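You operate a simulated robot arm through the tools that you are given. There is no shell and no other tool. Be economical: measure what you need, move in short steps, check, and stop when the job is done.

The job below is to be done with a simulated two-armed robot. You get a single attempt, and the scene is never put back.

## Task
Pick up the tool holder that says "502" from the top of the white-legged bench with one hand, pass it to the other hand and put it on the back mat. Set down upright: tool holder.

Only the result counts: the job must be done as asked and must still hold three seconds after the hand-in. Knocking over, shifting, dropping, spilling or breaking anything else fails it.

## Robot
Two 7-joint arms with two-finger parallel grippers on one trunk, on a base that drives. Base frame: it is fixed to the floor where the robot stands at the start and does not move with it; the origin is under the middle of the robot, x ahead of it, y to its left, z up; the surface under the hand at the start is at about z = 780. Units: mm, rad, N and s.
The left shoulder is at the start at [80, 131, 947], the right one opposite. With the tool pointing down near the work surface each hand reaches from about 400 to 860 mm from the robot's upright axis, wherever it stands, measured 20 degrees to its own side. Places, roughly: back mat (17x17 cm) [2860, -4140, 920]. Payload 1.57 kg a hand.
Tool frame (each hand has its own): the origin (TCP) lies between the finger pads and is the grasp point; the fingertips stand 30 mm ahead of it; z points along the fingers, y is the line along which they close. Largest opening 110 mm; finger width 24, thickness 12; the body of the gripper, 48 by 112 mm, starts 78 mm behind the TCP.
Orientation is that of the tool frame in the base frame, as a unit quaternion [w, x, y, z]. With the fingers straight down and closing along the base's y, the tool's x points along the base's -x, its y along +y and its z along -z.

## Interface
- The arms move only by the tool arm_command. It takes "left_commands", "right_commands" or both (then of equal length, played together; a hand with none holds still); each is one flat list of numbers, 6 for each row, row after row: the shift along the tool's x, y, z in units of 20 mm (1.0 is 20 mm), then the turn, a rotation vector about the tool's x, y, z in units of 4 degrees (1.0 is 4 degrees). In form: [tx, ty, tz, rx, ry, rz, tx, ty, tz, rx, ry, rz, ...]. A call has 1 to 8 rows; each row shifts and turns the commanded pose from where the row before left it, along the tool's axes as they then stand. "left_fingers" and "right_fingers" are, for a hand that has rows, the finger opening in mm, from 0 to 110, set as the call begins (left out, the last holds). A call with a number of a shift or a turn outside -1 to 1 is refused whole. A row lasts 0.2 s, in which the tool goes at most 50 mm and 0.15 rad; a call with a longer step from one row to the next is refused whole, and so is a gripper value outside its range. A pose out of reach is approached as far as the arm can. The call stops where the force on the tool passes 40 N (or 10 N more than at its start, if that is more) or the arm is blocked; 0.2 s more then pass. The fingers move at their own pace (about 108 mm/s each) and stop on an object; they squeeze with about 25 N. The grip force told is the motor's: it shows also when the fingers shut on nothing. Time passes only in rows, and 0.2 s behind the last, so rows that do not move let the fingers close. It gives the time, the measured TCP pose, the force on the tool (base axes), the opening and the grip force at its end, in the units of the frame above (readings bear some noise), with the torque about the TCP (base axes, N m) and any sound that the robot's microphone picked up.
- Cameras (640 x 400 px; columns grow to the right, rows downward): "scene" is now at [-60.2, -27.1, 1410.3]; the picture's right is [-0.33, -0.94, 0.00], its down [-0.61, 0.22, -0.76] and it looks along [0.72, -0.26, -0.65] (base axes); focal length 256 px, centre (320, 200). "left" rides on the left gripper at [70, -16, -141] in its tool frame; the picture's right is [0.23, 0.97, 0.00], its down [-0.86, 0.20, -0.48] and it looks along [-0.47, 0.11, 0.88] (tool axes); focal length 222 px, centre (320, 200). "right" rides on the right gripper at [70, 16, -141] in its tool frame; the picture's right is [-0.23, 0.97, 0.00], its down [-0.86, -0.20, -0.48] and it looks along [-0.47, -0.11, 0.88] (tool axes); focal length 222 px, centre (320, 200). There is no depth. A picture from a camera that has moved, and an enlarged one, comes with that camera's place and axes in the base frame and with its lens.
- camera(camera): a new picture of that camera. The clock stands still meanwhile.
- roll_base(legs): drives the robot by 1 to 6 legs, each [ahead, left, turn to the left] in mm, mm and rad, along the robot's own axes; the way and the turn of a leg run together, so that a leg with both is an arc; at most 1500 mm and 3.142 rad a leg. The arms and the cameras ride along, it lands a little off, and it stops where it bumps. It gives what a move gives.
- pan_tilt(pan, tilt): turns the head with the scene camera to pan (to the left, within 1.902 rad either way) and tilt (down, from -0.506 to 1.204), counted from straight ahead of the robot. It gives what a move gives.
- inspect(camera, box): a new picture of the part [left, top, right, bottom] of that camera's present view, enlarged. The clock stands still meanwhile.
- job_done(): hands the job in; it is judged then, once.

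Go step by step. Nothing tells you exact positions but the pictures and the camera data: compare them with the known pose of the tool, close in by small moves and look again before you grip or let go. The budget is 120 turns and 100 pictures, counting those below and the enlarged ones. Unless the task says otherwise, let go and move clear before handing in, and close with one line.

The tools are called after "Call:" as name(argument=value, ...) on one line, values as JSON. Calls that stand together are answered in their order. arm_command: Moves the arms, as the interface text tells. Its arguments: {"type":"object","properties":{"left_commands":{"type":"array"},"left_fingers":{"type":"number"},"right_commands":{"type":"array"},"right_fingers":{"type":"number"}},"required":[]} The other tools are called the same way: roll_base (legs) drives the base; pan_tilt (pan, tilt) turns the head that bears the scene camera; camera (camera) takes a picture; inspect (camera, box) takes an enlarged picture of a part of a camera's view; job_done () hands the job in.

At the start:

```text
time_s: 0.0
left_ee_pos: [551.4, 174.5, 1076.5]
left_ee_rot: [0.0, 0.0, 1.0, 0.0]
left_force: [-0.5, 0.3, 0.3]
left_ft_torque: [0.01, -0.04, 0.02]
left_grip_width: 109.9
left_gripper_force: 0.1
right_ee_pos: [538.5, -240.1, 1010.1]
right_ee_rot: [0.0, 0.001, 1.0, 0.0]
right_force: [0.3, -0.5, -0.8]
right_ft_torque: [0.01, -0.01, 0.02]
right_grip_width: 110.0
right_gripper_force: 0.1
robot x, y, heading: [-2.2, -0.3, -0.002]
head pan, tilt: [-0.342, 0.705]
```

scene: 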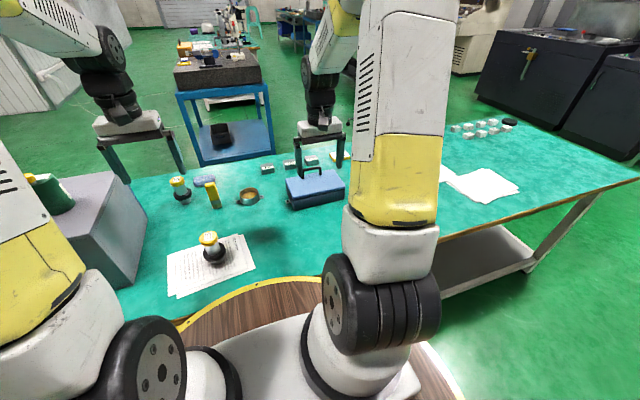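
right: 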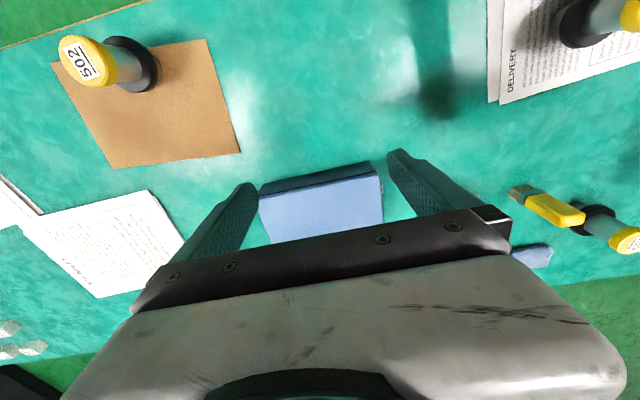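
left: 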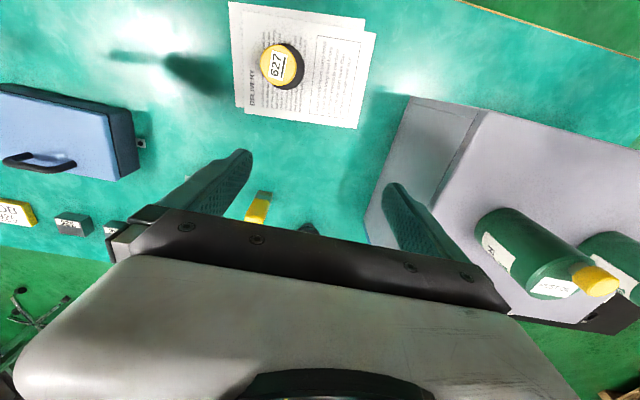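

The "502" holder shows in the right camera on the brown sheet, at roughly [390, -475, 780]. I'll look closer at it and toward the far mat before moving.

Call:
inspect(camera="right", box=[0, 0, 260, 200])

Call:
pan_tilt(pan=-0.95, tilt=0.25)

Call:
camera(camera="scene")

```text
2.00 times, centred on (130, 100) of right
camera zoom: at [469.2, -224.5, 1151.2], right [0.23, 0.97, 0.0], down [0.86, -0.2, 0.48], along [0.47, -0.11, -0.88], focal length 444 px, centre (700, 400)
```

zoom: 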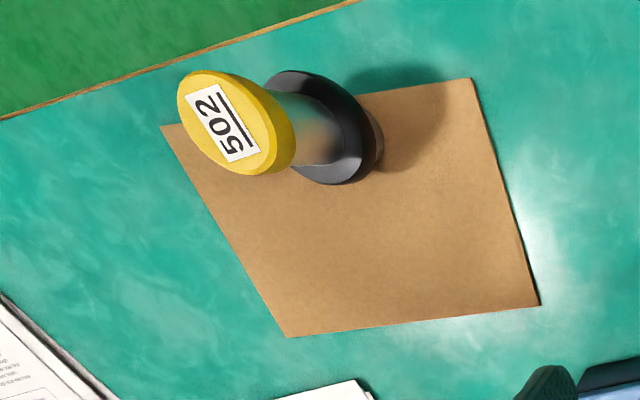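

```text
time_s: 1.0
left_ee_pos: [551.4, 175.8, 1078.3]
left_ee_rot: [0.0, 0.0, 1.0, 0.0]
left_force: [-1.0, 0.0, -0.7]
left_ft_torque: [0.03, 0.0, 0.01]
left_grip_width: 109.9
left_gripper_force: 0.0
right_ee_pos: [538.9, -241.4, 1010.4]
right_ee_rot: [0.0, 0.0, 1.0, 0.001]
right_force: [-0.1, -0.5, 0.2]
right_ft_torque: [-0.02, 0.0, -0.05]
right_grip_width: 110.2
right_gripper_force: 0.1
robot x, y, heading: [1.9, -0.3, 0.004]
head pan, tilt: [-0.949, 0.25]
```

```text
95 pictures are left
camera scene: at [-85.7, -74.6, 1451.5], right [-0.81, -0.58, 0.0], down [-0.14, 0.2, -0.97], along [0.56, -0.79, -0.25], focal length 256 px, centre (320, 200)
```

scene: 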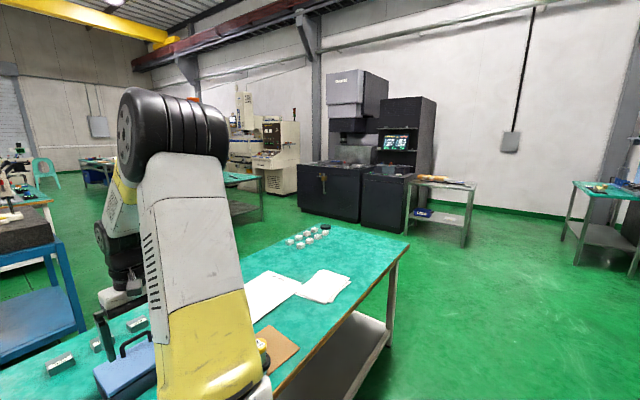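

The mat direction falls on the dark machine's top. I'll zoom there, and look at the holder shape.

Call:
inspect(camera="scene", box=[260, 110, 420, 210])

Call:
pan_tilt(pan=0.0, tilt=0.75)

Call:
camera(camera="scene")

```text
4.00 times, centred on (340, 160) of scene
camera zoom: at [-85.7, -74.6, 1451.5], right [-0.81, -0.58, 0.0], down [-0.14, 0.2, -0.97], along [0.56, -0.79, -0.25], focal length 1023 px, centre (240, 360)
```

zoom: 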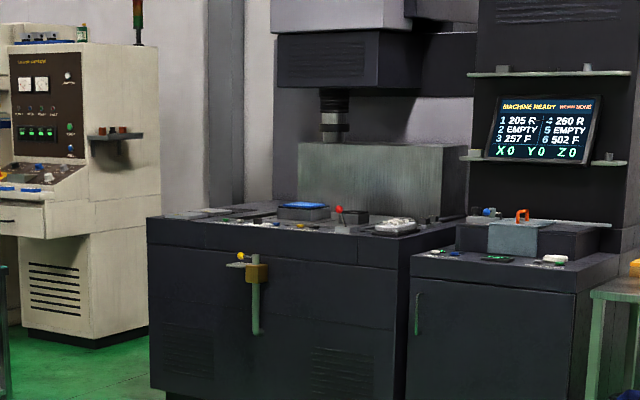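

```text
time_s: 2.2
left_ee_pos: [551.7, 175.8, 1076.3]
left_ee_rot: [0.0, 0.001, 1.0, 0.0]
left_force: [0.0, -0.1, 0.3]
left_ft_torque: [-0.02, 0.03, 0.01]
left_grip_width: 110.0
left_gripper_force: 0.1
right_ee_pos: [538.9, -240.0, 1010.6]
right_ee_rot: [0.0, 0.0, 1.0, 0.0]
right_force: [0.6, 0.4, 0.3]
right_ft_torque: [0.01, 0.01, 0.01]
right_grip_width: 110.1
right_gripper_force: 0.0
robot x, y, heading: [3.3, -1.5, -0.0]
head pan, tilt: [0.0, 0.75]
```

```text
93 pictures are left
camera scene: at [-57.2, 1.2, 1406.5], right [0.0, -1.0, 0.0], down [-0.68, 0.0, -0.73], along [0.73, 0.0, -0.68], focal length 256 px, centre (320, 200)
```

scene: 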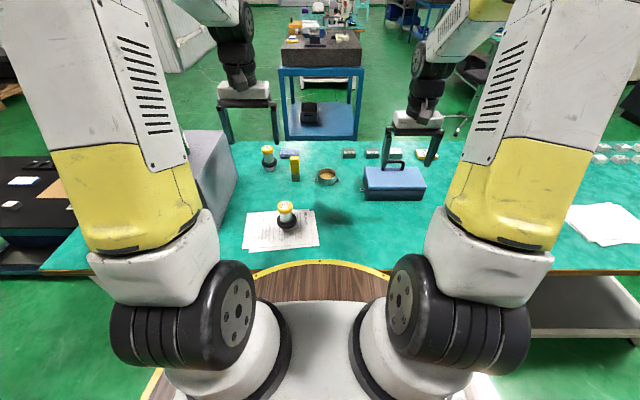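

Call:
inspect(camera="scene", box=[235, 135, 335, 255])

```text
3.33 times, centred on (285, 195) of scene
camera zoom: at [-57.2, 1.2, 1406.5], right [0.0, -1.0, 0.0], down [-0.68, 0.0, -0.73], along [0.73, 0.0, -0.68], focal length 853 px, centre (437, 217)
```

zoom: 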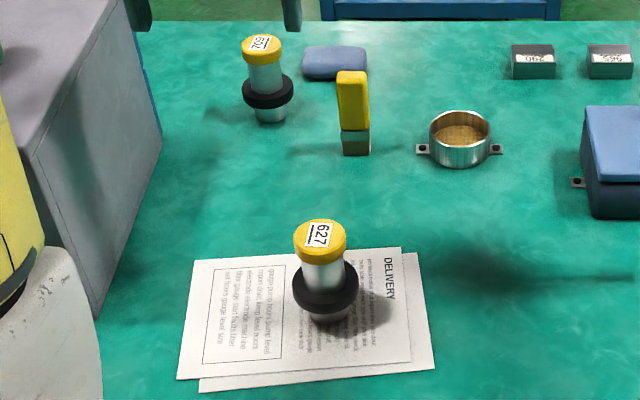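

The 627 look-alike shows the shape: yellow cap (about 45 mm), grey neck (about 37), black flange (about 60), foot, total about 105 mm. My plan is to grip the 502 neck with the right hand held horizontally from the bench's near edge, then hand it over to the left hand coming down on the cap. I'll check the floor to the right first.

Call:
pan_tilt(pan=-1.75, tilt=0.4)

Call:
camera(camera="scene")

```text
time_s: 4.0
left_ee_pos: [552.2, 175.5, 1077.5]
left_ee_rot: [-0.001, 0.0, 1.0, 0.0]
left_force: [-0.6, 0.7, -0.4]
left_ft_torque: [-0.02, -0.03, -0.03]
left_grip_width: 110.2
left_gripper_force: 0.1
right_ee_pos: [540.3, -241.3, 1011.3]
right_ee_rot: [0.0, 0.0, 1.0, 0.0]
right_force: [-0.4, -0.3, -0.7]
right_ft_torque: [0.04, -0.01, 0.02]
right_grip_width: 109.9
right_gripper_force: 0.0
robot x, y, heading: [-2.6, 0.8, -0.002]
head pan, tilt: [-1.751, 0.4]
```

```text
91 pictures are left
camera scene: at [-156.6, -89.9, 1437.6], right [-0.98, 0.18, 0.0], down [0.07, 0.38, -0.92], along [-0.16, -0.91, -0.39], focal length 256 px, centre (320, 200)
```

scene: 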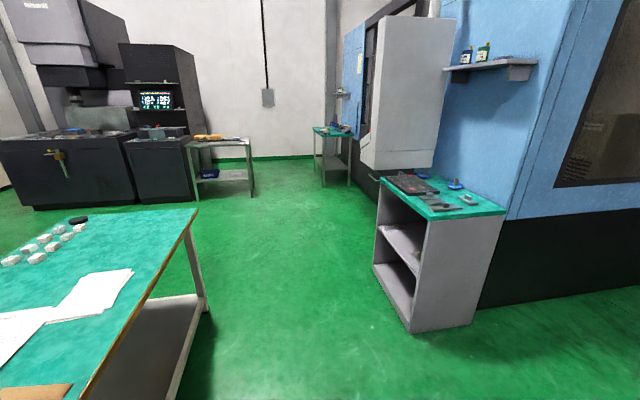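

The corridor behind the bench is free. I'm backing off and sliding right so the right arm lines up with the holder from the bench edge.

Call:
roll_base(legs=[[-300, 0, 0], [0, -320, 0]])

Call:
pan_tilt(pan=-0.25, tilt=0.75)

Call:
camera(camera="scene")

Call:
camera(camera="right")

```text
time_s: 7.8
left_ee_pos: [253.4, -145.6, 1076.9]
left_ee_rot: [0.0, -0.001, 1.0, 0.0]
left_force: [0.2, 1.0, 0.5]
left_ft_torque: [-0.01, 0.02, 0.0]
left_grip_width: 110.0
left_gripper_force: 0.1
right_ee_pos: [241.1, -560.7, 1010.6]
right_ee_rot: [0.0, -0.001, 1.0, 0.0]
right_force: [-1.0, -0.1, -1.2]
right_ft_torque: [-0.02, 0.01, -0.02]
right_grip_width: 110.1
right_gripper_force: 0.0
robot x, y, heading: [-296.7, -324.0, -0.001]
head pan, tilt: [-1.751, 0.4]
```

```text
time_s: 9.4
left_ee_pos: [252.5, -145.0, 1077.8]
left_ee_rot: [0.0, -0.001, 1.0, 0.0]
left_force: [-0.2, -0.7, 0.5]
left_ft_torque: [-0.01, 0.02, -0.01]
left_grip_width: 110.2
left_gripper_force: 0.0
right_ee_pos: [241.4, -561.8, 1010.0]
right_ee_rot: [0.0, -0.001, 1.0, 0.0]
right_force: [1.0, -0.5, -0.9]
right_ft_torque: [-0.03, 0.0, 0.02]
right_grip_width: 109.7
right_gripper_force: 0.0
robot x, y, heading: [-300.3, -320.2, 0.002]
head pan, tilt: [-0.25, 0.75]
```

```text
90 pictures are left
camera scene: at [-358.1, -340.9, 1406.5], right [-0.25, -0.97, 0.0], down [-0.66, 0.17, -0.73], along [0.71, -0.18, -0.68], focal length 256 px, centre (320, 200)
```

scene: 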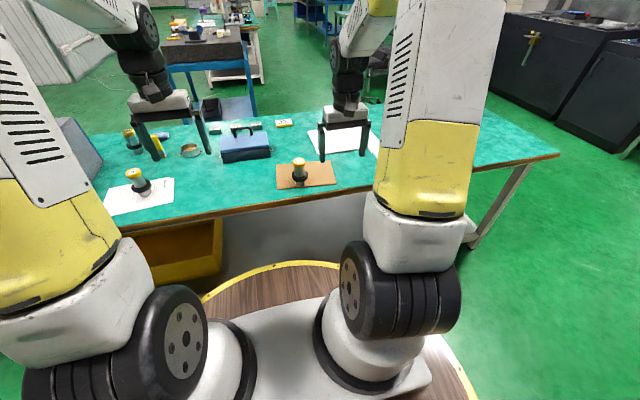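

```text
89 pictures are left
camera right: at [171.2, -545.4, 1151.2], right [0.23, 0.97, 0.0], down [0.86, -0.2, 0.48], along [0.47, -0.11, -0.88], focal length 222 px, centre (320, 200)
```

right: 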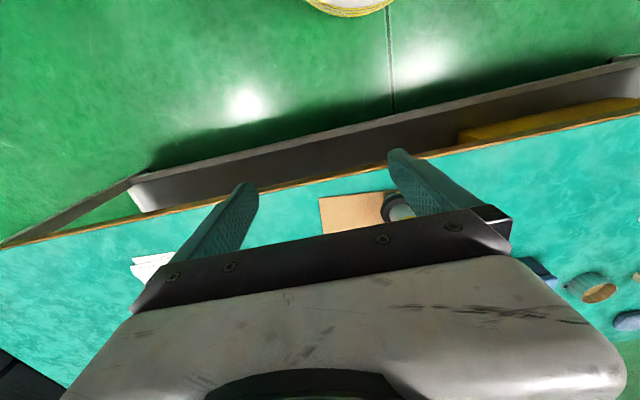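

Call:
inspect(camera="scene", box=[268, 148, 348, 198])

```text
8.00 times, centred on (308, 173) of scene
camera zoom: at [-358.1, -340.9, 1406.5], right [-0.25, -0.97, 0.0], down [-0.66, 0.17, -0.73], along [0.71, -0.18, -0.68], focal length 2047 px, centre (416, 416)
```

zoom: 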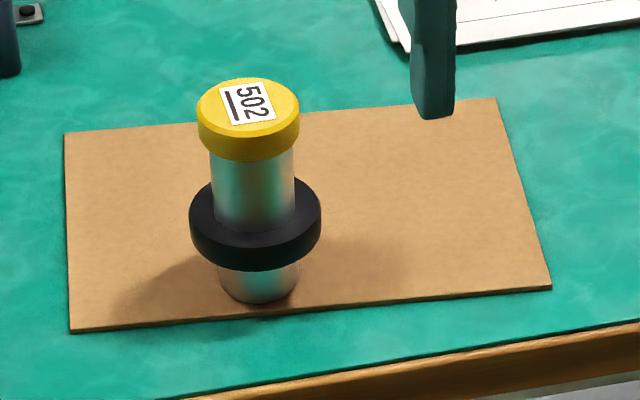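

The holder stands at about [405, -458], neck from z 820 to 863, 38 mm thick. I'm pitching the right hand to horizontal and lining it up in y.

Call:
arm_command(right_commands=[0, 0.65, 0, 0, -1, 0, 0, 0.65, 0, 0, -1, 0, 0, 0.65, 0, 0, -1, 0, 0, 0.65, 0, 0, -1, 0, 0, 0.65, 0, 0, -1, 0, 0, 0.65, 0, 0, -1, 0, 0, 0.65, 0, 0, -1, 0, 0, 0.6, 0, 0, -1, 0], right_fingers=90)

Call:
arm_command(right_commands=[0, 0, 0, 0, -1, 0, 0, 0, 0, 0, -1, 0, 0, 0, 0, 0, -1, 0, 0, 0, 0, 0, -1, 0, 0, 0, 0, 0, -1, 0, 0, 0, 0, 0, -1, 0, 0, 0, 0, 0, -1, 0, 0, 0, 0, 0, -1, 0])

Call:
arm_command(right_commands=[0, 0, 0, 0, -1, 0, 0, 0, 0, 0, -1, 0, 0, 0, 0, 0, -1, 0, 0, 0, 0, 0, -1, 0, 0, 0, 0, 0, -1, 0, 0, 0, 0, 0, -1, 0, 0, 0, 0, 0, -0.5, 0])

Call:
camera(camera="scene")

```text
time_s: 11.2
left_ee_pos: [253.3, -146.8, 1076.7]
left_ee_rot: [0.0, -0.001, 1.0, 0.0]
left_force: [-0.1, -0.3, -0.2]
left_ft_torque: [0.06, -0.01, -0.03]
left_grip_width: 110.0
left_gripper_force: 0.0
right_ee_pos: [240.1, -461.2, 1011.5]
right_ee_rot: [0.275, 0.0, 0.961, 0.001]
right_force: [0.6, -0.2, 0.9]
right_ft_torque: [0.04, -0.03, -0.02]
right_grip_width: 90.1
right_gripper_force: 0.0
robot x, y, heading: [-297.8, -319.9, 0.007]
head pan, tilt: [-0.25, 0.75]
```

```text
time_s: 13.0
left_ee_pos: [252.8, -145.6, 1077.9]
left_ee_rot: [0.001, -0.001, 1.0, 0.0]
left_force: [0.2, 0.4, 0.6]
left_ft_torque: [-0.01, 0.0, 0.03]
left_grip_width: 110.0
left_gripper_force: 0.0
right_ee_pos: [276.2, -454.3, 1001.7]
right_ee_rot: [0.491, 0.002, 0.871, 0.003]
right_force: [-0.5, 0.1, 0.4]
right_ft_torque: [-0.01, -0.01, 0.01]
right_grip_width: 89.9
right_gripper_force: 0.1
right hand out of reach, approached as far as the arm can: row 1, 2, 6, 7, 8
robot x, y, heading: [-296.9, -320.7, 0.002]
head pan, tilt: [-0.25, 0.75]
```

```text
time_s: 14.6
left_ee_pos: [253.0, -145.3, 1076.5]
left_ee_rot: [0.0, 0.0, 1.0, 0.0]
left_force: [-0.6, -0.6, -0.2]
left_ft_torque: [-0.05, -0.01, -0.01]
left_grip_width: 109.8
left_gripper_force: 0.1
right_ee_pos: [302.7, -452.3, 1001.1]
right_ee_rot: [0.674, 0.002, 0.739, 0.003]
right_force: [-0.1, -0.5, 0.1]
right_ft_torque: [0.03, -0.01, -0.01]
right_grip_width: 89.9
right_gripper_force: 0.1
right hand out of reach, approached as far as the arm can: row 1, 2, 3, 4
robot x, y, heading: [-301.0, -318.1, 0.001]
head pan, tilt: [-0.25, 0.75]
```

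```text
87 pictures are left
camera scene: at [-358.1, -340.7, 1406.5], right [-0.25, -0.97, 0.0], down [-0.66, 0.17, -0.73], along [0.71, -0.18, -0.68], focal length 256 px, centre (320, 200)
```

scene: 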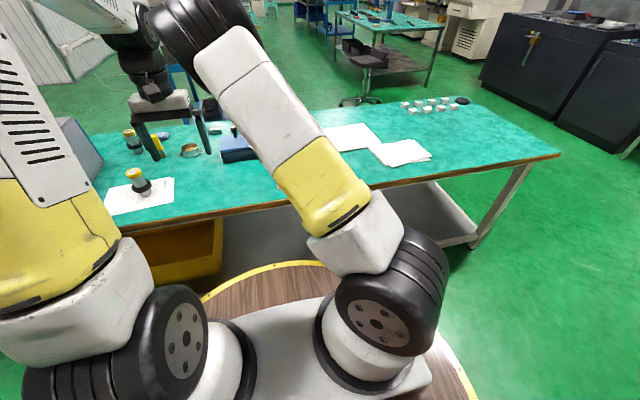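

Call:
arm_command(left_commands=[0, 1, 0, 0, 0, 0, 0, 1, 0, 0, 0, 0, 0, 1, 0, 0, 0, 0, 0, 1, 0, 0, 0, 0, 0, 1, 0, 0, 0, 0, 0, 1, 0, 0, 0, 0, 0, 1, 0, 0, 0, 0])

Call:
camera(camera="right")

```text
time_s: 16.2
left_ee_pos: [254.5, -6.1, 1076.7]
left_ee_rot: [0.0, -0.002, 1.0, 0.0]
left_force: [0.9, 0.2, -0.2]
left_ft_torque: [0.02, -0.02, 0.0]
left_grip_width: 109.8
left_gripper_force: 0.1
right_ee_pos: [304.2, -453.5, 1001.3]
right_ee_rot: [0.674, 0.002, 0.739, 0.003]
right_force: [0.3, 0.0, -0.1]
right_ft_torque: [0.01, 0.01, 0.02]
right_grip_width: 89.8
right_gripper_force: 0.0
robot x, y, heading: [-301.5, -321.4, -0.001]
head pan, tilt: [-0.25, 0.75]
```

```text
86 pictures are left
camera right: at [155.6, -436.2, 943.4], right [0.02, 0.97, 0.23], down [-0.4, -0.21, 0.89], along [0.92, -0.11, 0.38], focal length 222 px, centre (320, 200)
```

right: 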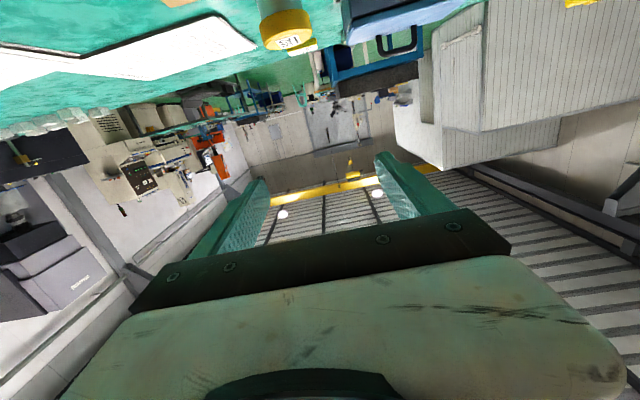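

Call:
arm_command(right_commands=[1, 0, 0, 0, 0, 0, 1, 0, 0, 0, 0, 0, 1, 0, 0, 0, 0, 0, 1, 0, 0, 0, 0, 0])

Call:
camera(camera="right")

Call:
camera(camera="scene")

```text
time_s: 17.2
left_ee_pos: [255.3, -6.6, 1077.3]
left_ee_rot: [0.0, -0.002, 1.0, 0.001]
left_force: [0.3, 0.4, -0.2]
left_ft_torque: [-0.04, -0.05, 0.0]
left_grip_width: 109.9
left_gripper_force: 0.0
right_ee_pos: [296.2, -451.6, 921.3]
right_ee_rot: [0.675, 0.003, 0.738, 0.002]
right_force: [-0.1, 0.2, -0.9]
right_ft_torque: [-0.01, 0.01, 0.0]
right_grip_width: 90.2
right_gripper_force: 0.0
robot x, y, heading: [-298.0, -323.3, 0.005]
head pan, tilt: [-0.25, 0.75]
```

```text
85 pictures are left
camera right: at [148.1, -434.1, 864.4], right [0.02, 0.97, 0.23], down [-0.4, -0.2, 0.89], along [0.92, -0.11, 0.38], focal length 222 px, centre (320, 200)
```

right: 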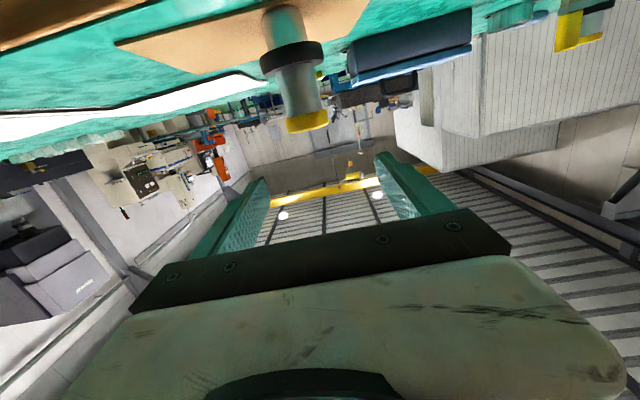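

```text
84 pictures are left
camera scene: at [-358.2, -340.7, 1406.5], right [-0.25, -0.97, 0.0], down [-0.66, 0.17, -0.73], along [0.71, -0.18, -0.68], focal length 256 px, centre (320, 200)
```

scene: 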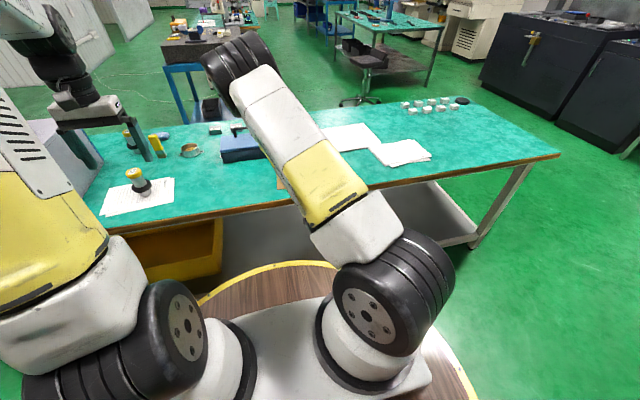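

Call:
arm_command(right_commands=[1, -0.15, 0, 0, 0, 0, 1, -0.15, 0, 0, 0, 0, 1, 0, 0, 0, 0, 0, 1, 0, 0, 0, 0, 0])

Call:
camera(camera="right")

```text
time_s: 18.2
left_ee_pos: [254.2, -7.1, 1076.5]
left_ee_rot: [-0.001, -0.001, 1.0, 0.0]
left_force: [0.2, -0.3, -0.5]
left_ft_torque: [-0.04, 0.02, -0.01]
left_grip_width: 110.0
left_gripper_force: 0.1
right_ee_pos: [289.0, -458.9, 841.6]
right_ee_rot: [0.674, 0.003, 0.739, 0.002]
right_force: [0.0, -0.7, -0.3]
right_ft_torque: [-0.03, 0.02, 0.0]
right_grip_width: 90.1
right_gripper_force: 0.0
robot x, y, heading: [-298.2, -321.3, 0.005]
head pan, tilt: [-0.25, 0.75]
```

```text
83 pictures are left
camera right: at [141.4, -440.9, 783.7], right [0.02, 0.97, 0.23], down [-0.4, -0.21, 0.89], along [0.92, -0.11, 0.38], focal length 222 px, centre (320, 200)
```

right: 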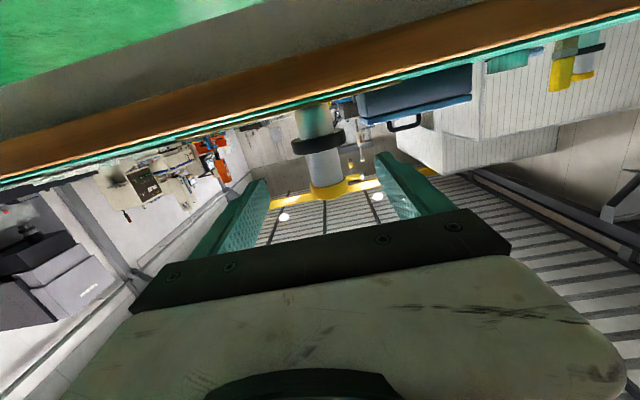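

Call:
arm_command(right_commands=[-0.35, 0, 1, 0, 0, 0, -0.2, 0, 1, 0, 0, 0, -0.1, 0, 1, 0, 0, 0, -0.1, 0, 1, 0, 0, 0])

Call:
camera(camera="right")

Call:
camera(camera="scene")

```text
time_s: 19.2
left_ee_pos: [254.5, -6.3, 1077.6]
left_ee_rot: [0.0, -0.001, 1.0, 0.0]
left_force: [0.6, 0.2, 0.0]
left_ft_torque: [0.01, 0.03, -0.02]
left_grip_width: 110.0
left_gripper_force: 0.0
right_ee_pos: [370.0, -457.4, 850.1]
right_ee_rot: [0.674, 0.004, 0.739, 0.001]
right_force: [-1.1, 0.3, 0.3]
right_ft_torque: [-0.01, 0.0, 0.0]
right_grip_width: 90.0
right_gripper_force: 0.2
robot x, y, heading: [-297.5, -318.8, -0.001]
head pan, tilt: [-0.25, 0.75]
```

```text
82 pictures are left
camera right: at [222.4, -440.2, 793.6], right [0.02, 0.97, 0.23], down [-0.4, -0.21, 0.89], along [0.92, -0.11, 0.38], focal length 222 px, centre (320, 200)
```

right: 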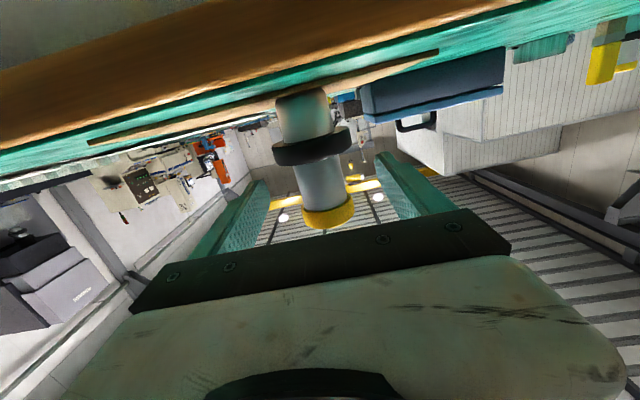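

```text
81 pictures are left
camera scene: at [-358.1, -340.7, 1406.5], right [-0.25, -0.97, 0.0], down [-0.66, 0.17, -0.73], along [0.71, -0.18, -0.68], focal length 256 px, centre (320, 200)
```

scene: 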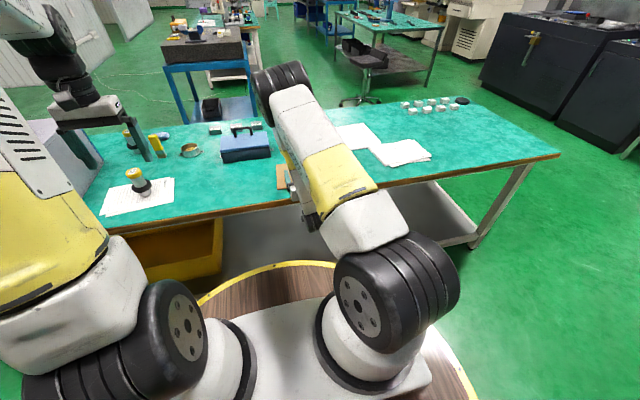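

Alignment holds: neck middle at about z 846, and the fingers straddle it. Going the last 35 mm forward and looking before closing.

Call:
arm_command(right_commands=[0, 0, 0.9, 0, 0, 0, 0, 0, 0.85, 0, 0, 0])

Call:
camera(camera="right")

Call:
inspect(camera="scene", box=[240, 140, 340, 240])

```text
time_s: 19.8
left_ee_pos: [253.4, -6.5, 1076.1]
left_ee_rot: [0.0, -0.001, 1.0, 0.001]
left_force: [0.1, -0.4, -0.2]
left_ft_torque: [-0.01, 0.02, 0.0]
left_grip_width: 110.1
left_gripper_force: 0.2
right_ee_pos: [402.2, -459.7, 846.9]
right_ee_rot: [0.674, 0.003, 0.739, 0.002]
right_force: [-0.5, -0.2, -0.7]
right_ft_torque: [0.01, 0.02, 0.01]
right_grip_width: 89.7
right_gripper_force: 0.1
robot x, y, heading: [-296.5, -319.8, 0.001]
head pan, tilt: [-0.25, 0.75]
```

```text
80 pictures are left
camera right: at [255.2, -441.9, 789.9], right [0.02, 0.97, 0.23], down [-0.4, -0.21, 0.89], along [0.92, -0.11, 0.38], focal length 222 px, centre (320, 200)
```

right: 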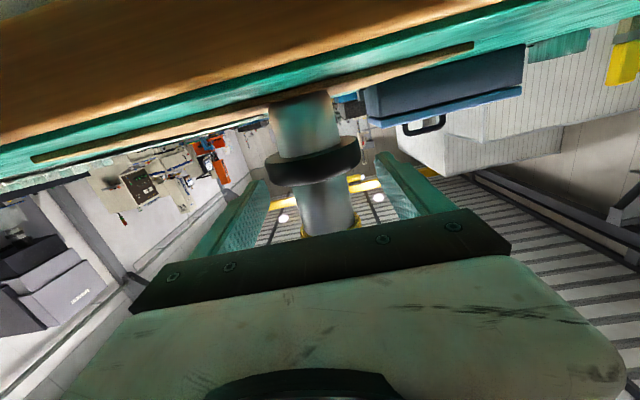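

```text
4.00 times, centred on (290, 190) of scene
camera zoom: at [-358.1, -340.7, 1406.5], right [-0.25, -0.97, 0.0], down [-0.66, 0.17, -0.73], along [0.71, -0.18, -0.68], focal length 1023 px, centre (440, 240)
```

zoom: 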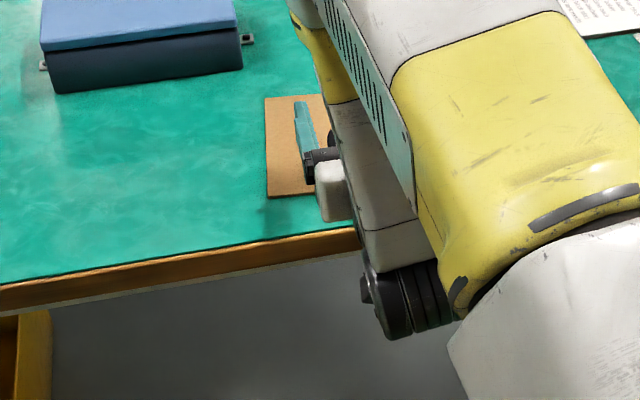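

Call:
arm_command(right_commands=[0, 0, 0, 0, 0, 0, 0, 0, 0, 0, 0, 0, 0, 0, 0, 0, 0, 0, 0, 0, 0, 0, 0, 0], right_fingers=0)

Call:
camera(camera="right")

```text
time_s: 20.8
left_ee_pos: [253.3, -6.0, 1076.7]
left_ee_rot: [-0.001, -0.001, 1.0, 0.001]
left_force: [0.1, -0.1, 0.2]
left_ft_torque: [0.02, 0.03, 0.01]
left_grip_width: 110.1
left_gripper_force: 0.0
right_ee_pos: [403.7, -458.3, 847.5]
right_ee_rot: [0.673, 0.003, 0.739, 0.002]
right_force: [0.6, 1.7, 1.3]
right_ft_torque: [0.04, -0.02, -0.01]
right_grip_width: 37.7
right_gripper_force: 25.2
robot x, y, heading: [-299.5, -319.1, -0.001]
head pan, tilt: [-0.25, 0.75]
```

```text
78 pictures are left
camera right: at [255.2, -441.7, 790.0], right [0.02, 0.97, 0.23], down [-0.4, -0.21, 0.89], along [0.92, -0.11, 0.38], focal length 222 px, centre (320, 200)
```

right: 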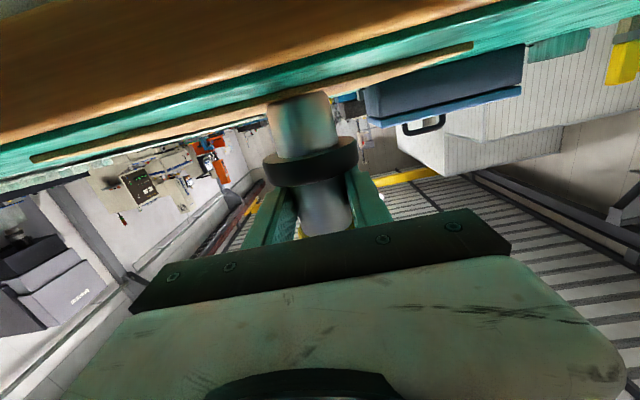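

Gripped on the neck at 37.7 mm. Lifting straight up.

Call:
arm_command(right_commands=[-0.5, 0, 0, 0, 0, 0, -1, 0, -0.1, 0, 0, 0, -1, 0, -0.1, 0, 0, 0, -1, 0, -0.1, 0, 0, 0, -1, 0, -0.1, 0, 0, 0, -1, 0, -0.1, 0, 0, 0, -1, 0, -0.1, 0, 0, 0])

Call:
camera(camera="right")

Call:
camera(camera="scene")

```text
time_s: 22.4
left_ee_pos: [254.3, -6.2, 1076.9]
left_ee_rot: [0.0, -0.001, 1.0, 0.0]
left_force: [0.0, 0.1, -0.3]
left_ft_torque: [0.01, 0.0, 0.01]
left_grip_width: 109.9
left_gripper_force: 0.1
right_ee_pos: [404.2, -458.9, 977.8]
right_ee_rot: [0.673, 0.002, 0.74, 0.002]
right_force: [0.1, 0.1, -3.7]
right_ft_torque: [0.03, -0.03, 0.03]
right_grip_width: 37.6
right_gripper_force: 25.0
robot x, y, heading: [-298.5, -324.8, -0.0]
head pan, tilt: [-0.25, 0.75]
```

```text
77 pictures are left
camera right: at [257.0, -442.9, 920.1], right [0.02, 0.97, 0.23], down [-0.4, -0.2, 0.89], along [0.92, -0.11, 0.38], focal length 222 px, centre (320, 200)
```

right: 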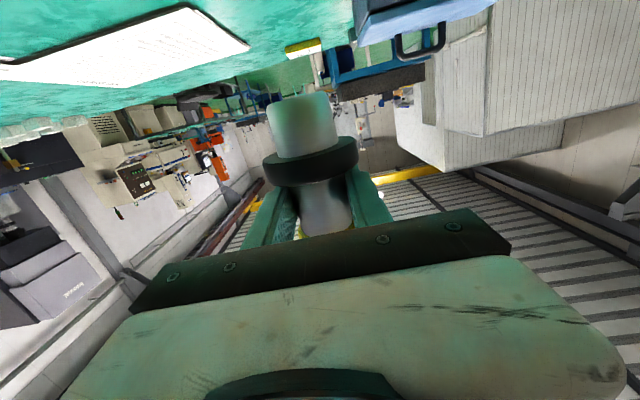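

```text
76 pictures are left
camera scene: at [-357.7, -340.8, 1406.5], right [-0.25, -0.97, 0.0], down [-0.66, 0.17, -0.73], along [0.71, -0.18, -0.68], focal length 256 px, centre (320, 200)
```

scene: 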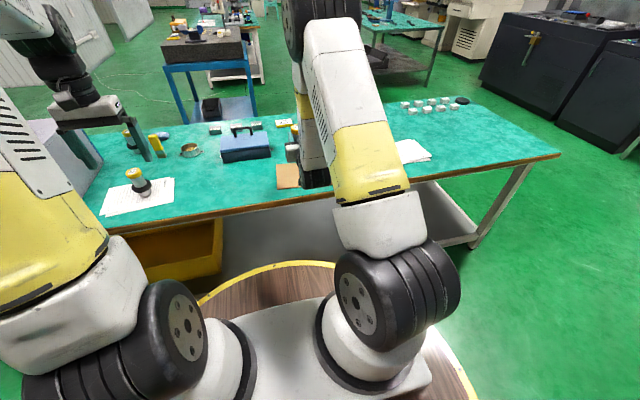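

Holder secured (about 0.38 kg). Backing away from the bench for the handover over open floor.

Call:
roll_base(legs=[[-350, 0, 0]])

Call:
arm_command(right_commands=[0, 0, -0.8, -1, -0.2, 0, 0, 0, -0.8, -1, -0.2, 0, 0, 0, -0.8, -1, -0.2, 0, 0, 0, 0, -1, -0.2, 0, 0, 0, 0, -1, -0.2, 0, 0, 0, 0, -1, -0.2, 0, 0, 0, 0, -1, -0.15, 0], left_commands=[0, 0, -0.5, 0, 0, 1, 0, 0, -0.5, 0, 0, 1, 0, 0, -0.5, 0, 0, 1, 0, 0, -0.5, 0, 0, 1, 0, 0, -0.5, 0, 0, 1, 0, 0, -0.5, 0, 0, 1, 0, 0, -0.5, 0, 0, 1])

```text
time_s: 24.7
left_ee_pos: [-100.5, -5.5, 1077.4]
left_ee_rot: [0.0, -0.003, 1.0, 0.0]
left_force: [-0.9, 0.3, 0.2]
left_ft_torque: [-0.03, -0.01, -0.01]
left_grip_width: 109.7
left_gripper_force: 0.0
right_ee_pos: [52.6, -457.5, 977.3]
right_ee_rot: [0.674, 0.001, 0.739, 0.004]
right_force: [-0.4, 0.3, -4.1]
right_ft_torque: [-0.01, 0.01, -0.01]
right_grip_width: 37.2
right_gripper_force: 24.7
robot x, y, heading: [-655.2, -322.4, 0.011]
head pan, tilt: [-0.25, 0.75]
```

```text
time_s: 26.3
left_ee_pos: [-100.8, -5.2, 1147.4]
left_ee_rot: [0.001, 0.24, 0.971, 0.001]
left_force: [0.3, 0.5, 1.2]
left_ft_torque: [-0.02, 0.01, 0.0]
left_grip_width: 110.1
left_gripper_force: 0.1
right_ee_pos: [3.6, -462.5, 981.7]
right_ee_rot: [0.688, -0.162, 0.684, 0.182]
right_force: [1.5, -0.5, -3.7]
right_ft_torque: [0.0, 0.02, 0.02]
right_grip_width: 37.8
right_gripper_force: 25.1
robot x, y, heading: [-649.4, -324.3, 0.002]
head pan, tilt: [-0.25, 0.75]
```

Call:
arm_command(right_commands=[0, 0.75, 0, 0, 0, -0.4, 0, 0.75, 0, 0, 0, 0, 0, 0.75, 0, 0, 0, 0, 0, 0.75, 0, 0, 0, 0, 0, 0.75, 0, 0, 0, 0, 0, 0.75, 0, 0, 0, 0, 0, 0.75, 0, 0, 0, 0, 0, 0.75, 0, 0, 0, 0], left_commands=[0, 0, -0.3, 0, 0, 1, 0, 0, -0.3, 0, 0, 1, 0, 0, 0, 0, 0, 1, 0, 0, 0, 0, 0, 1, 0, 0, 0, 0, 0, 1, 0, 0, 0, 0, 0, 1, 0, 0, 0, 0, 0, 1, 0, 0, 0, 0, 0, 1])

Call:
pan_tilt(pan=0.0, tilt=0.6)

Call:
camera(camera="scene")

Call:
camera(camera="left")

```text
time_s: 28.1
left_ee_pos: [-99.2, -6.3, 1158.7]
left_ee_rot: [0.0, 0.498, 0.867, 0.0]
left_force: [-0.6, 0.3, -0.2]
left_ft_torque: [0.0, -0.03, 0.02]
left_grip_width: 110.1
left_gripper_force: 0.0
right_ee_pos: [-51.2, -355.2, 982.5]
right_ee_rot: [0.69, -0.173, 0.682, 0.173]
right_force: [0.3, -0.1, -3.0]
right_ft_torque: [-0.03, 0.01, 0.01]
right_grip_width: 37.6
right_gripper_force: 24.9
robot x, y, heading: [-654.2, -323.6, 0.003]
head pan, tilt: [-0.25, 0.75]
```

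```text
time_s: 28.8
left_ee_pos: [-99.5, -6.4, 1158.7]
left_ee_rot: [0.0, 0.498, 0.867, 0.0]
left_force: [0.1, 0.3, 0.3]
left_ft_torque: [0.0, -0.01, -0.02]
left_grip_width: 110.0
left_gripper_force: 0.0
right_ee_pos: [-50.5, -354.7, 982.3]
right_ee_rot: [0.69, -0.171, 0.682, 0.172]
right_force: [0.7, 0.1, -4.8]
right_ft_torque: [0.0, -0.01, 0.0]
right_grip_width: 37.5
right_gripper_force: 25.7
robot x, y, heading: [-649.2, -324.4, 0.006]
head pan, tilt: [0.0, 0.6]
```

```text
75 pictures are left
camera scene: at [-702.8, -321.8, 1419.3], right [0.0, -1.0, 0.0], down [-0.57, 0.0, -0.82], along [0.82, 0.0, -0.57], focal length 256 px, centre (320, 200)
```

scene: 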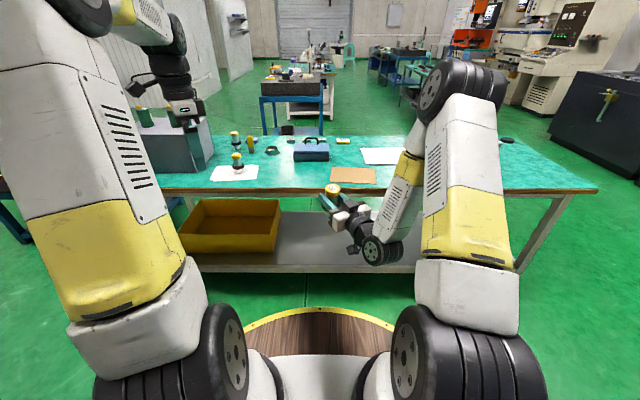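

```text
74 pictures are left
camera left: at [-148.7, 46.3, 1301.3], right [0.73, 0.69, 0.0], down [0.6, -0.64, 0.48], along [0.33, -0.35, -0.88], focal length 222 px, centre (320, 200)
```

left: 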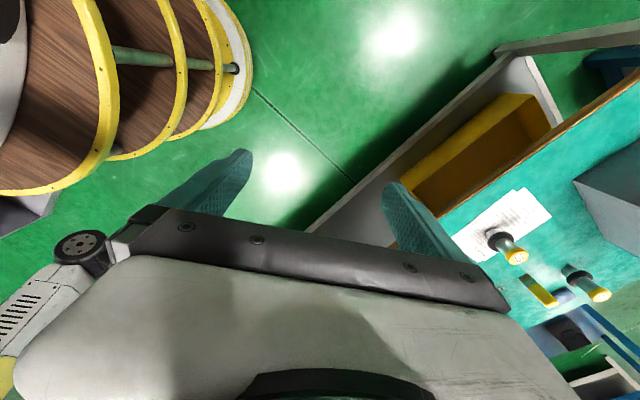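

Call:
inspect(camera="scene", box=[300, 170, 400, 232])

```text
6.40 times, centred on (350, 201) of scene
camera zoom: at [-702.8, -321.8, 1419.3], right [0.0, -1.0, 0.0], down [-0.57, 0.0, -0.82], along [0.82, 0.0, -0.57], focal length 1637 px, centre (128, 194)
```

zoom: 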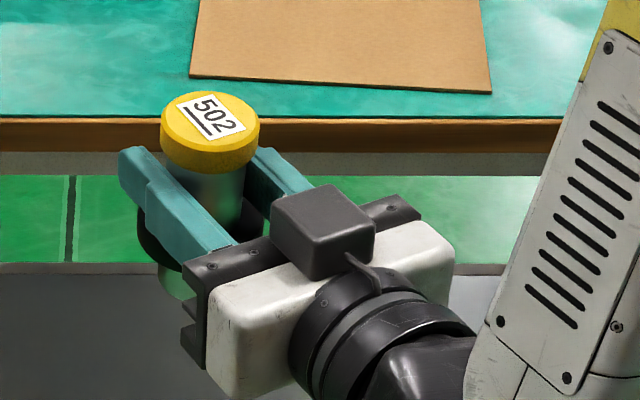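

Clear view: the 502 holder is upright in the right hand. I'm moving the left hand over it at a safe height, fingers perpendicular to the right ones.

Call:
arm_command(left_commands=[-0.956, -0.408, 0, 0, 0, 0, -0.956, -0.408, 0, 0, 0, 0, -0.956, -0.408, 0, 0, 0, 0, -0.956, -0.408, 0, 0, 0, 0, -0.956, -0.408, 0, 0, 0, 0, -0.956, -0.408, 0, 0, 0, 0, -0.956, -0.408, 0, 0, 0, 0, -0.956, -0.408, 0, 0, 0, 0], left_fingers=84)

Call:
camera(camera="scene")

```text
time_s: 30.6
left_ee_pos: [-79.2, -169.2, 1158.4]
left_ee_rot: [0.0, 0.497, 0.868, 0.0]
left_force: [0.2, 0.8, -0.3]
left_ft_torque: [-0.02, -0.01, 0.03]
left_grip_width: 83.7
left_gripper_force: 0.0
right_ee_pos: [-51.6, -354.2, 981.9]
right_ee_rot: [0.69, -0.171, 0.682, 0.172]
right_force: [-0.2, -1.3, -4.6]
right_ft_torque: [-0.01, -0.01, -0.03]
right_grip_width: 37.7
right_gripper_force: 25.0
robot x, y, heading: [-652.5, -322.3, 0.001]
head pan, tilt: [0.0, 0.6]
```

```text
72 pictures are left
camera scene: at [-702.9, -321.6, 1419.3], right [0.01, -1.0, 0.0], down [-0.57, 0.0, -0.82], along [0.82, 0.0, -0.57], focal length 256 px, centre (320, 200)
```

scene: 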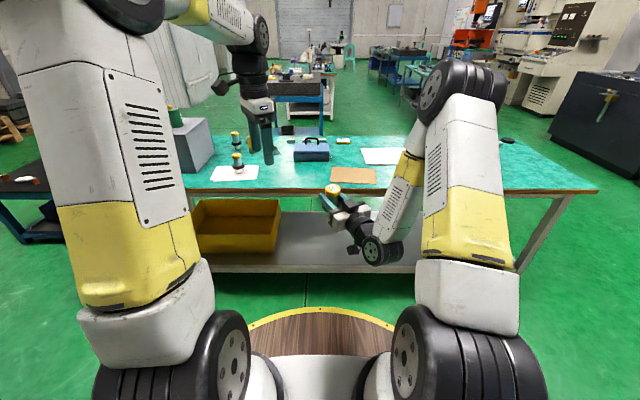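

Call:
arm_command(left_commands=[-0.956, -0.408, 0, 0, 0, 0.5, -0.956, -0.408, 0, 0, 0, 0, -0.956, -0.408, 0, 0, 0, 0, -0.956, -0.408, 0, 0, 0, 0, -0.956, -0.408, 0, 0, 0, 0, -0.956, -0.408, 0, 0, 0, 0, -0.956, -0.408, 0, 0, 0, 0, -0.956, -0.408, 0, 0, 0, 0])

Call:
camera(camera="scene")

Call:
camera(camera="left")

```text
time_s: 32.4
left_ee_pos: [-64.9, -336.7, 1158.0]
left_ee_rot: [0.001, 0.513, 0.859, 0.0]
left_force: [-0.6, 1.3, -0.1]
left_ft_torque: [-0.03, -0.01, -0.02]
left_grip_width: 84.1
left_gripper_force: 0.1
right_ee_pos: [-51.1, -355.1, 981.6]
right_ee_rot: [0.69, -0.171, 0.682, 0.172]
right_force: [0.6, 0.7, -4.0]
right_ft_torque: [-0.02, -0.02, 0.01]
right_grip_width: 37.3
right_gripper_force: 25.1
robot x, y, heading: [-655.5, -321.8, 0.004]
head pan, tilt: [0.0, 0.6]
```

```text
71 pictures are left
camera scene: at [-702.8, -321.6, 1419.3], right [0.01, -1.0, 0.0], down [-0.57, 0.0, -0.82], along [0.82, 0.0, -0.57], focal length 256 px, centre (320, 200)
```

scene: 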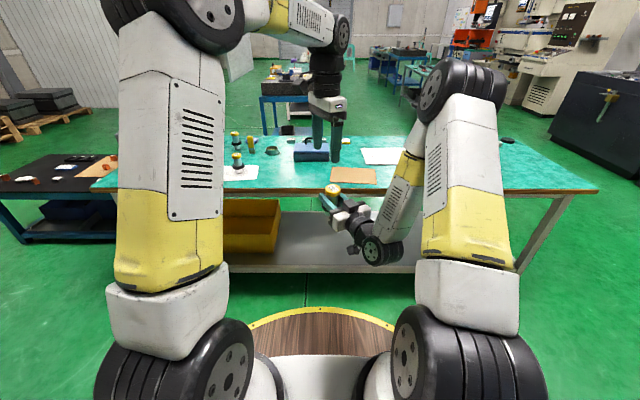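

```text
70 pictures are left
camera left: at [-110.9, -281.7, 1300.5], right [0.75, 0.66, 0.0], down [0.58, -0.66, 0.48], along [0.32, -0.36, -0.88], focal length 222 px, centre (320, 200)
```

left: 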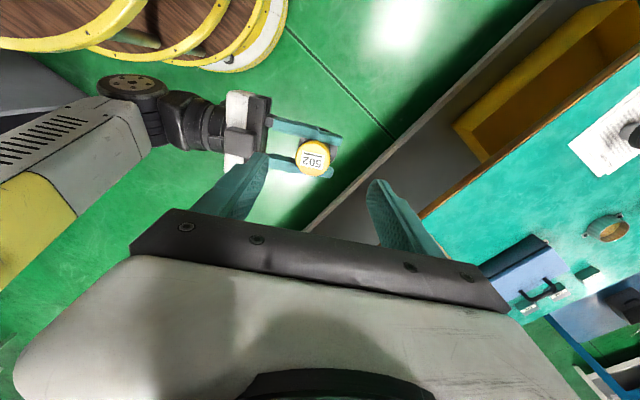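

Call:
arm_command(left_commands=[-0.56, -0.08, 0, 0, 0, 0, -0.56, -0.07, 0, 0, 0, 0, 0, 0, 1, 0, 0, 0, 0, 0, 1, 0, 0, 0, 0, 0, 1, 0, 0, 0])

Call:
camera(camera="left")

Call:
inspect(camera="scene", box=[270, 100, 430, 240])

```text
time_s: 33.6
left_ee_pos: [-55.9, -356.3, 1096.9]
left_ee_rot: [0.001, 0.512, 0.859, -0.001]
left_force: [0.1, -0.1, 0.9]
left_ft_torque: [-0.02, 0.01, -0.02]
left_grip_width: 84.1
left_gripper_force: 0.0
right_ee_pos: [-52.1, -354.7, 981.8]
right_ee_rot: [0.691, -0.172, 0.681, 0.172]
right_force: [-0.5, -0.7, -4.6]
right_ft_torque: [-0.01, 0.01, -0.04]
right_grip_width: 37.9
right_gripper_force: 24.8
robot x, y, heading: [-650.4, -322.1, 0.004]
head pan, tilt: [0.0, 0.6]
```

```text
69 pictures are left
camera left: at [-102.7, -303.0, 1239.1], right [0.75, 0.66, 0.0], down [0.58, -0.66, 0.48], along [0.32, -0.36, -0.88], focal length 222 px, centre (320, 200)
```

left: 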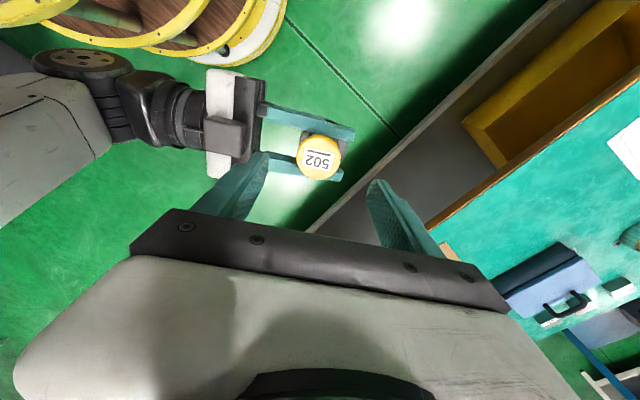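

```text
2.86 times, centred on (350, 170) of scene
camera zoom: at [-702.9, -321.8, 1419.3], right [0.01, -1.0, 0.0], down [-0.57, 0.0, -0.82], along [0.82, 0.0, -0.57], focal length 731 px, centre (234, 286)
```

zoom: 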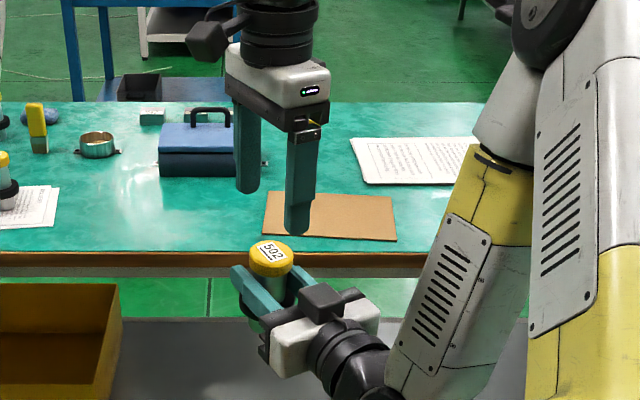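

Call:
arm_command(left_commands=[0, 0, 1, 0, 0, 0, 0, 0, 1, 0, 0, 0, 0, 0, 0.9, 0, 0, 0])

Call:
inspect(camera="scene", box=[290, 130, 410, 230])

Call:
inspect(camera="left", box=[180, 70, 460, 270])

```text
time_s: 34.4
left_ee_pos: [-57.8, -357.1, 1040.6]
left_ee_rot: [0.0, 0.513, 0.858, 0.0]
left_force: [0.5, 0.2, -0.6]
left_ft_torque: [-0.01, 0.0, 0.01]
left_grip_width: 84.3
left_gripper_force: 0.0
right_ee_pos: [-51.1, -355.5, 981.9]
right_ee_rot: [0.691, -0.171, 0.681, 0.172]
right_force: [-0.1, 0.1, -3.4]
right_ft_torque: [0.0, -0.03, 0.05]
right_grip_width: 37.8
right_gripper_force: 25.3
robot x, y, heading: [-654.0, -323.0, 0.007]
head pan, tilt: [0.0, 0.6]
```

```text
4.00 times, centred on (350, 180) of scene
camera zoom: at [-702.9, -321.8, 1419.3], right [0.01, -1.0, 0.0], down [-0.57, 0.0, -0.82], along [0.82, 0.0, -0.57], focal length 1023 px, centre (200, 280)
```

zoom: 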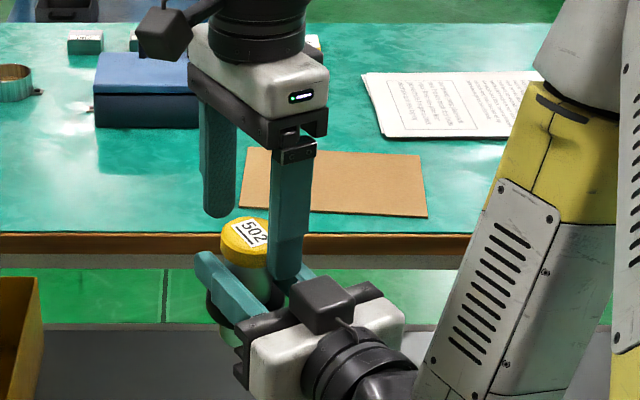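

```text
2.00 times, centred on (320, 170) of left
camera zoom: at [-104.2, -303.2, 1182.6], right [0.75, 0.66, 0.0], down [0.58, -0.66, 0.48], along [0.32, -0.36, -0.88], focal length 444 px, centre (320, 260)
```

zoom: 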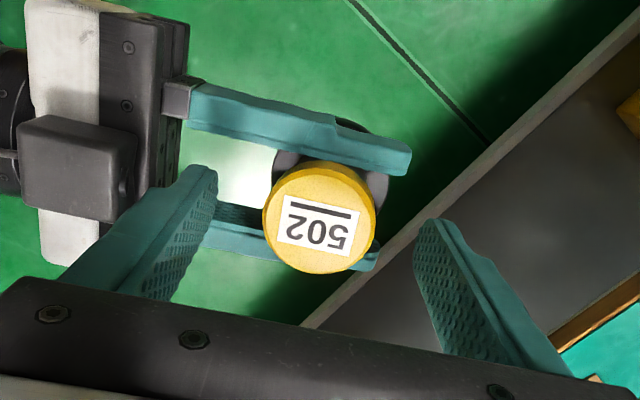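

Centred. Lowering the last 28 mm so the left pads sit on the cap, then closing the left fingers.

Call:
arm_command(left_commands=[0, 0, 0.7, 0, 0, 0, 0, 0, 0.7, 0, 0, 0])

Call:
inspect(camera="left", box=[180, 70, 460, 270])

Call:
inspect(camera="scene", box=[310, 160, 390, 220])

```text
time_s: 35.0
left_ee_pos: [-57.0, -357.3, 1013.4]
left_ee_rot: [0.0, 0.512, 0.859, 0.0]
left_force: [-0.7, 0.0, -0.2]
left_ft_torque: [0.01, 0.0, 0.0]
left_grip_width: 84.1
left_gripper_force: 0.1
right_ee_pos: [-51.6, -355.2, 980.6]
right_ee_rot: [0.69, -0.171, 0.682, 0.172]
right_force: [-0.4, 1.0, -3.9]
right_ft_torque: [0.0, 0.02, -0.02]
right_grip_width: 37.8
right_gripper_force: 25.3
robot x, y, heading: [-651.0, -321.4, 0.007]
head pan, tilt: [0.0, 0.6]
```

```text
2.00 times, centred on (320, 170) of left
camera zoom: at [-103.7, -303.9, 1155.5], right [0.75, 0.66, 0.0], down [0.58, -0.66, 0.48], along [0.32, -0.36, -0.88], focal length 444 px, centre (320, 260)
```

zoom: 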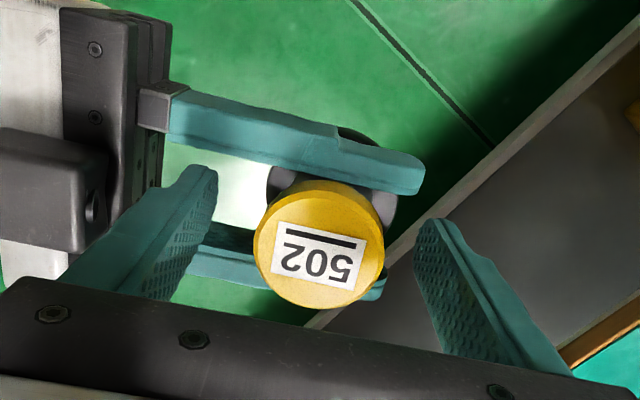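

```text
6.67 times, centred on (350, 190) of scene
camera zoom: at [-702.9, -321.8, 1419.3], right [0.01, -1.0, 0.0], down [-0.57, 0.0, -0.82], along [0.82, 0.0, -0.57], focal length 1706 px, centre (120, 267)
```

zoom: 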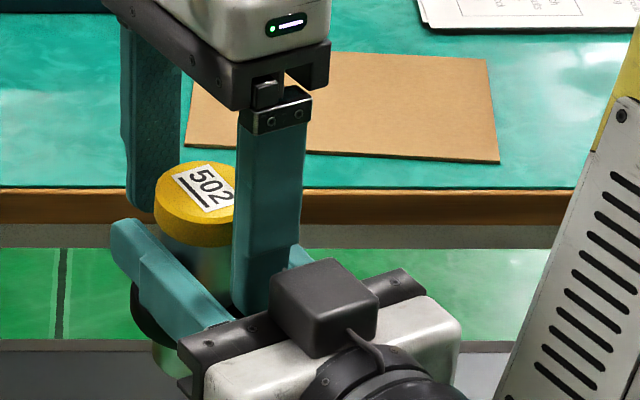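

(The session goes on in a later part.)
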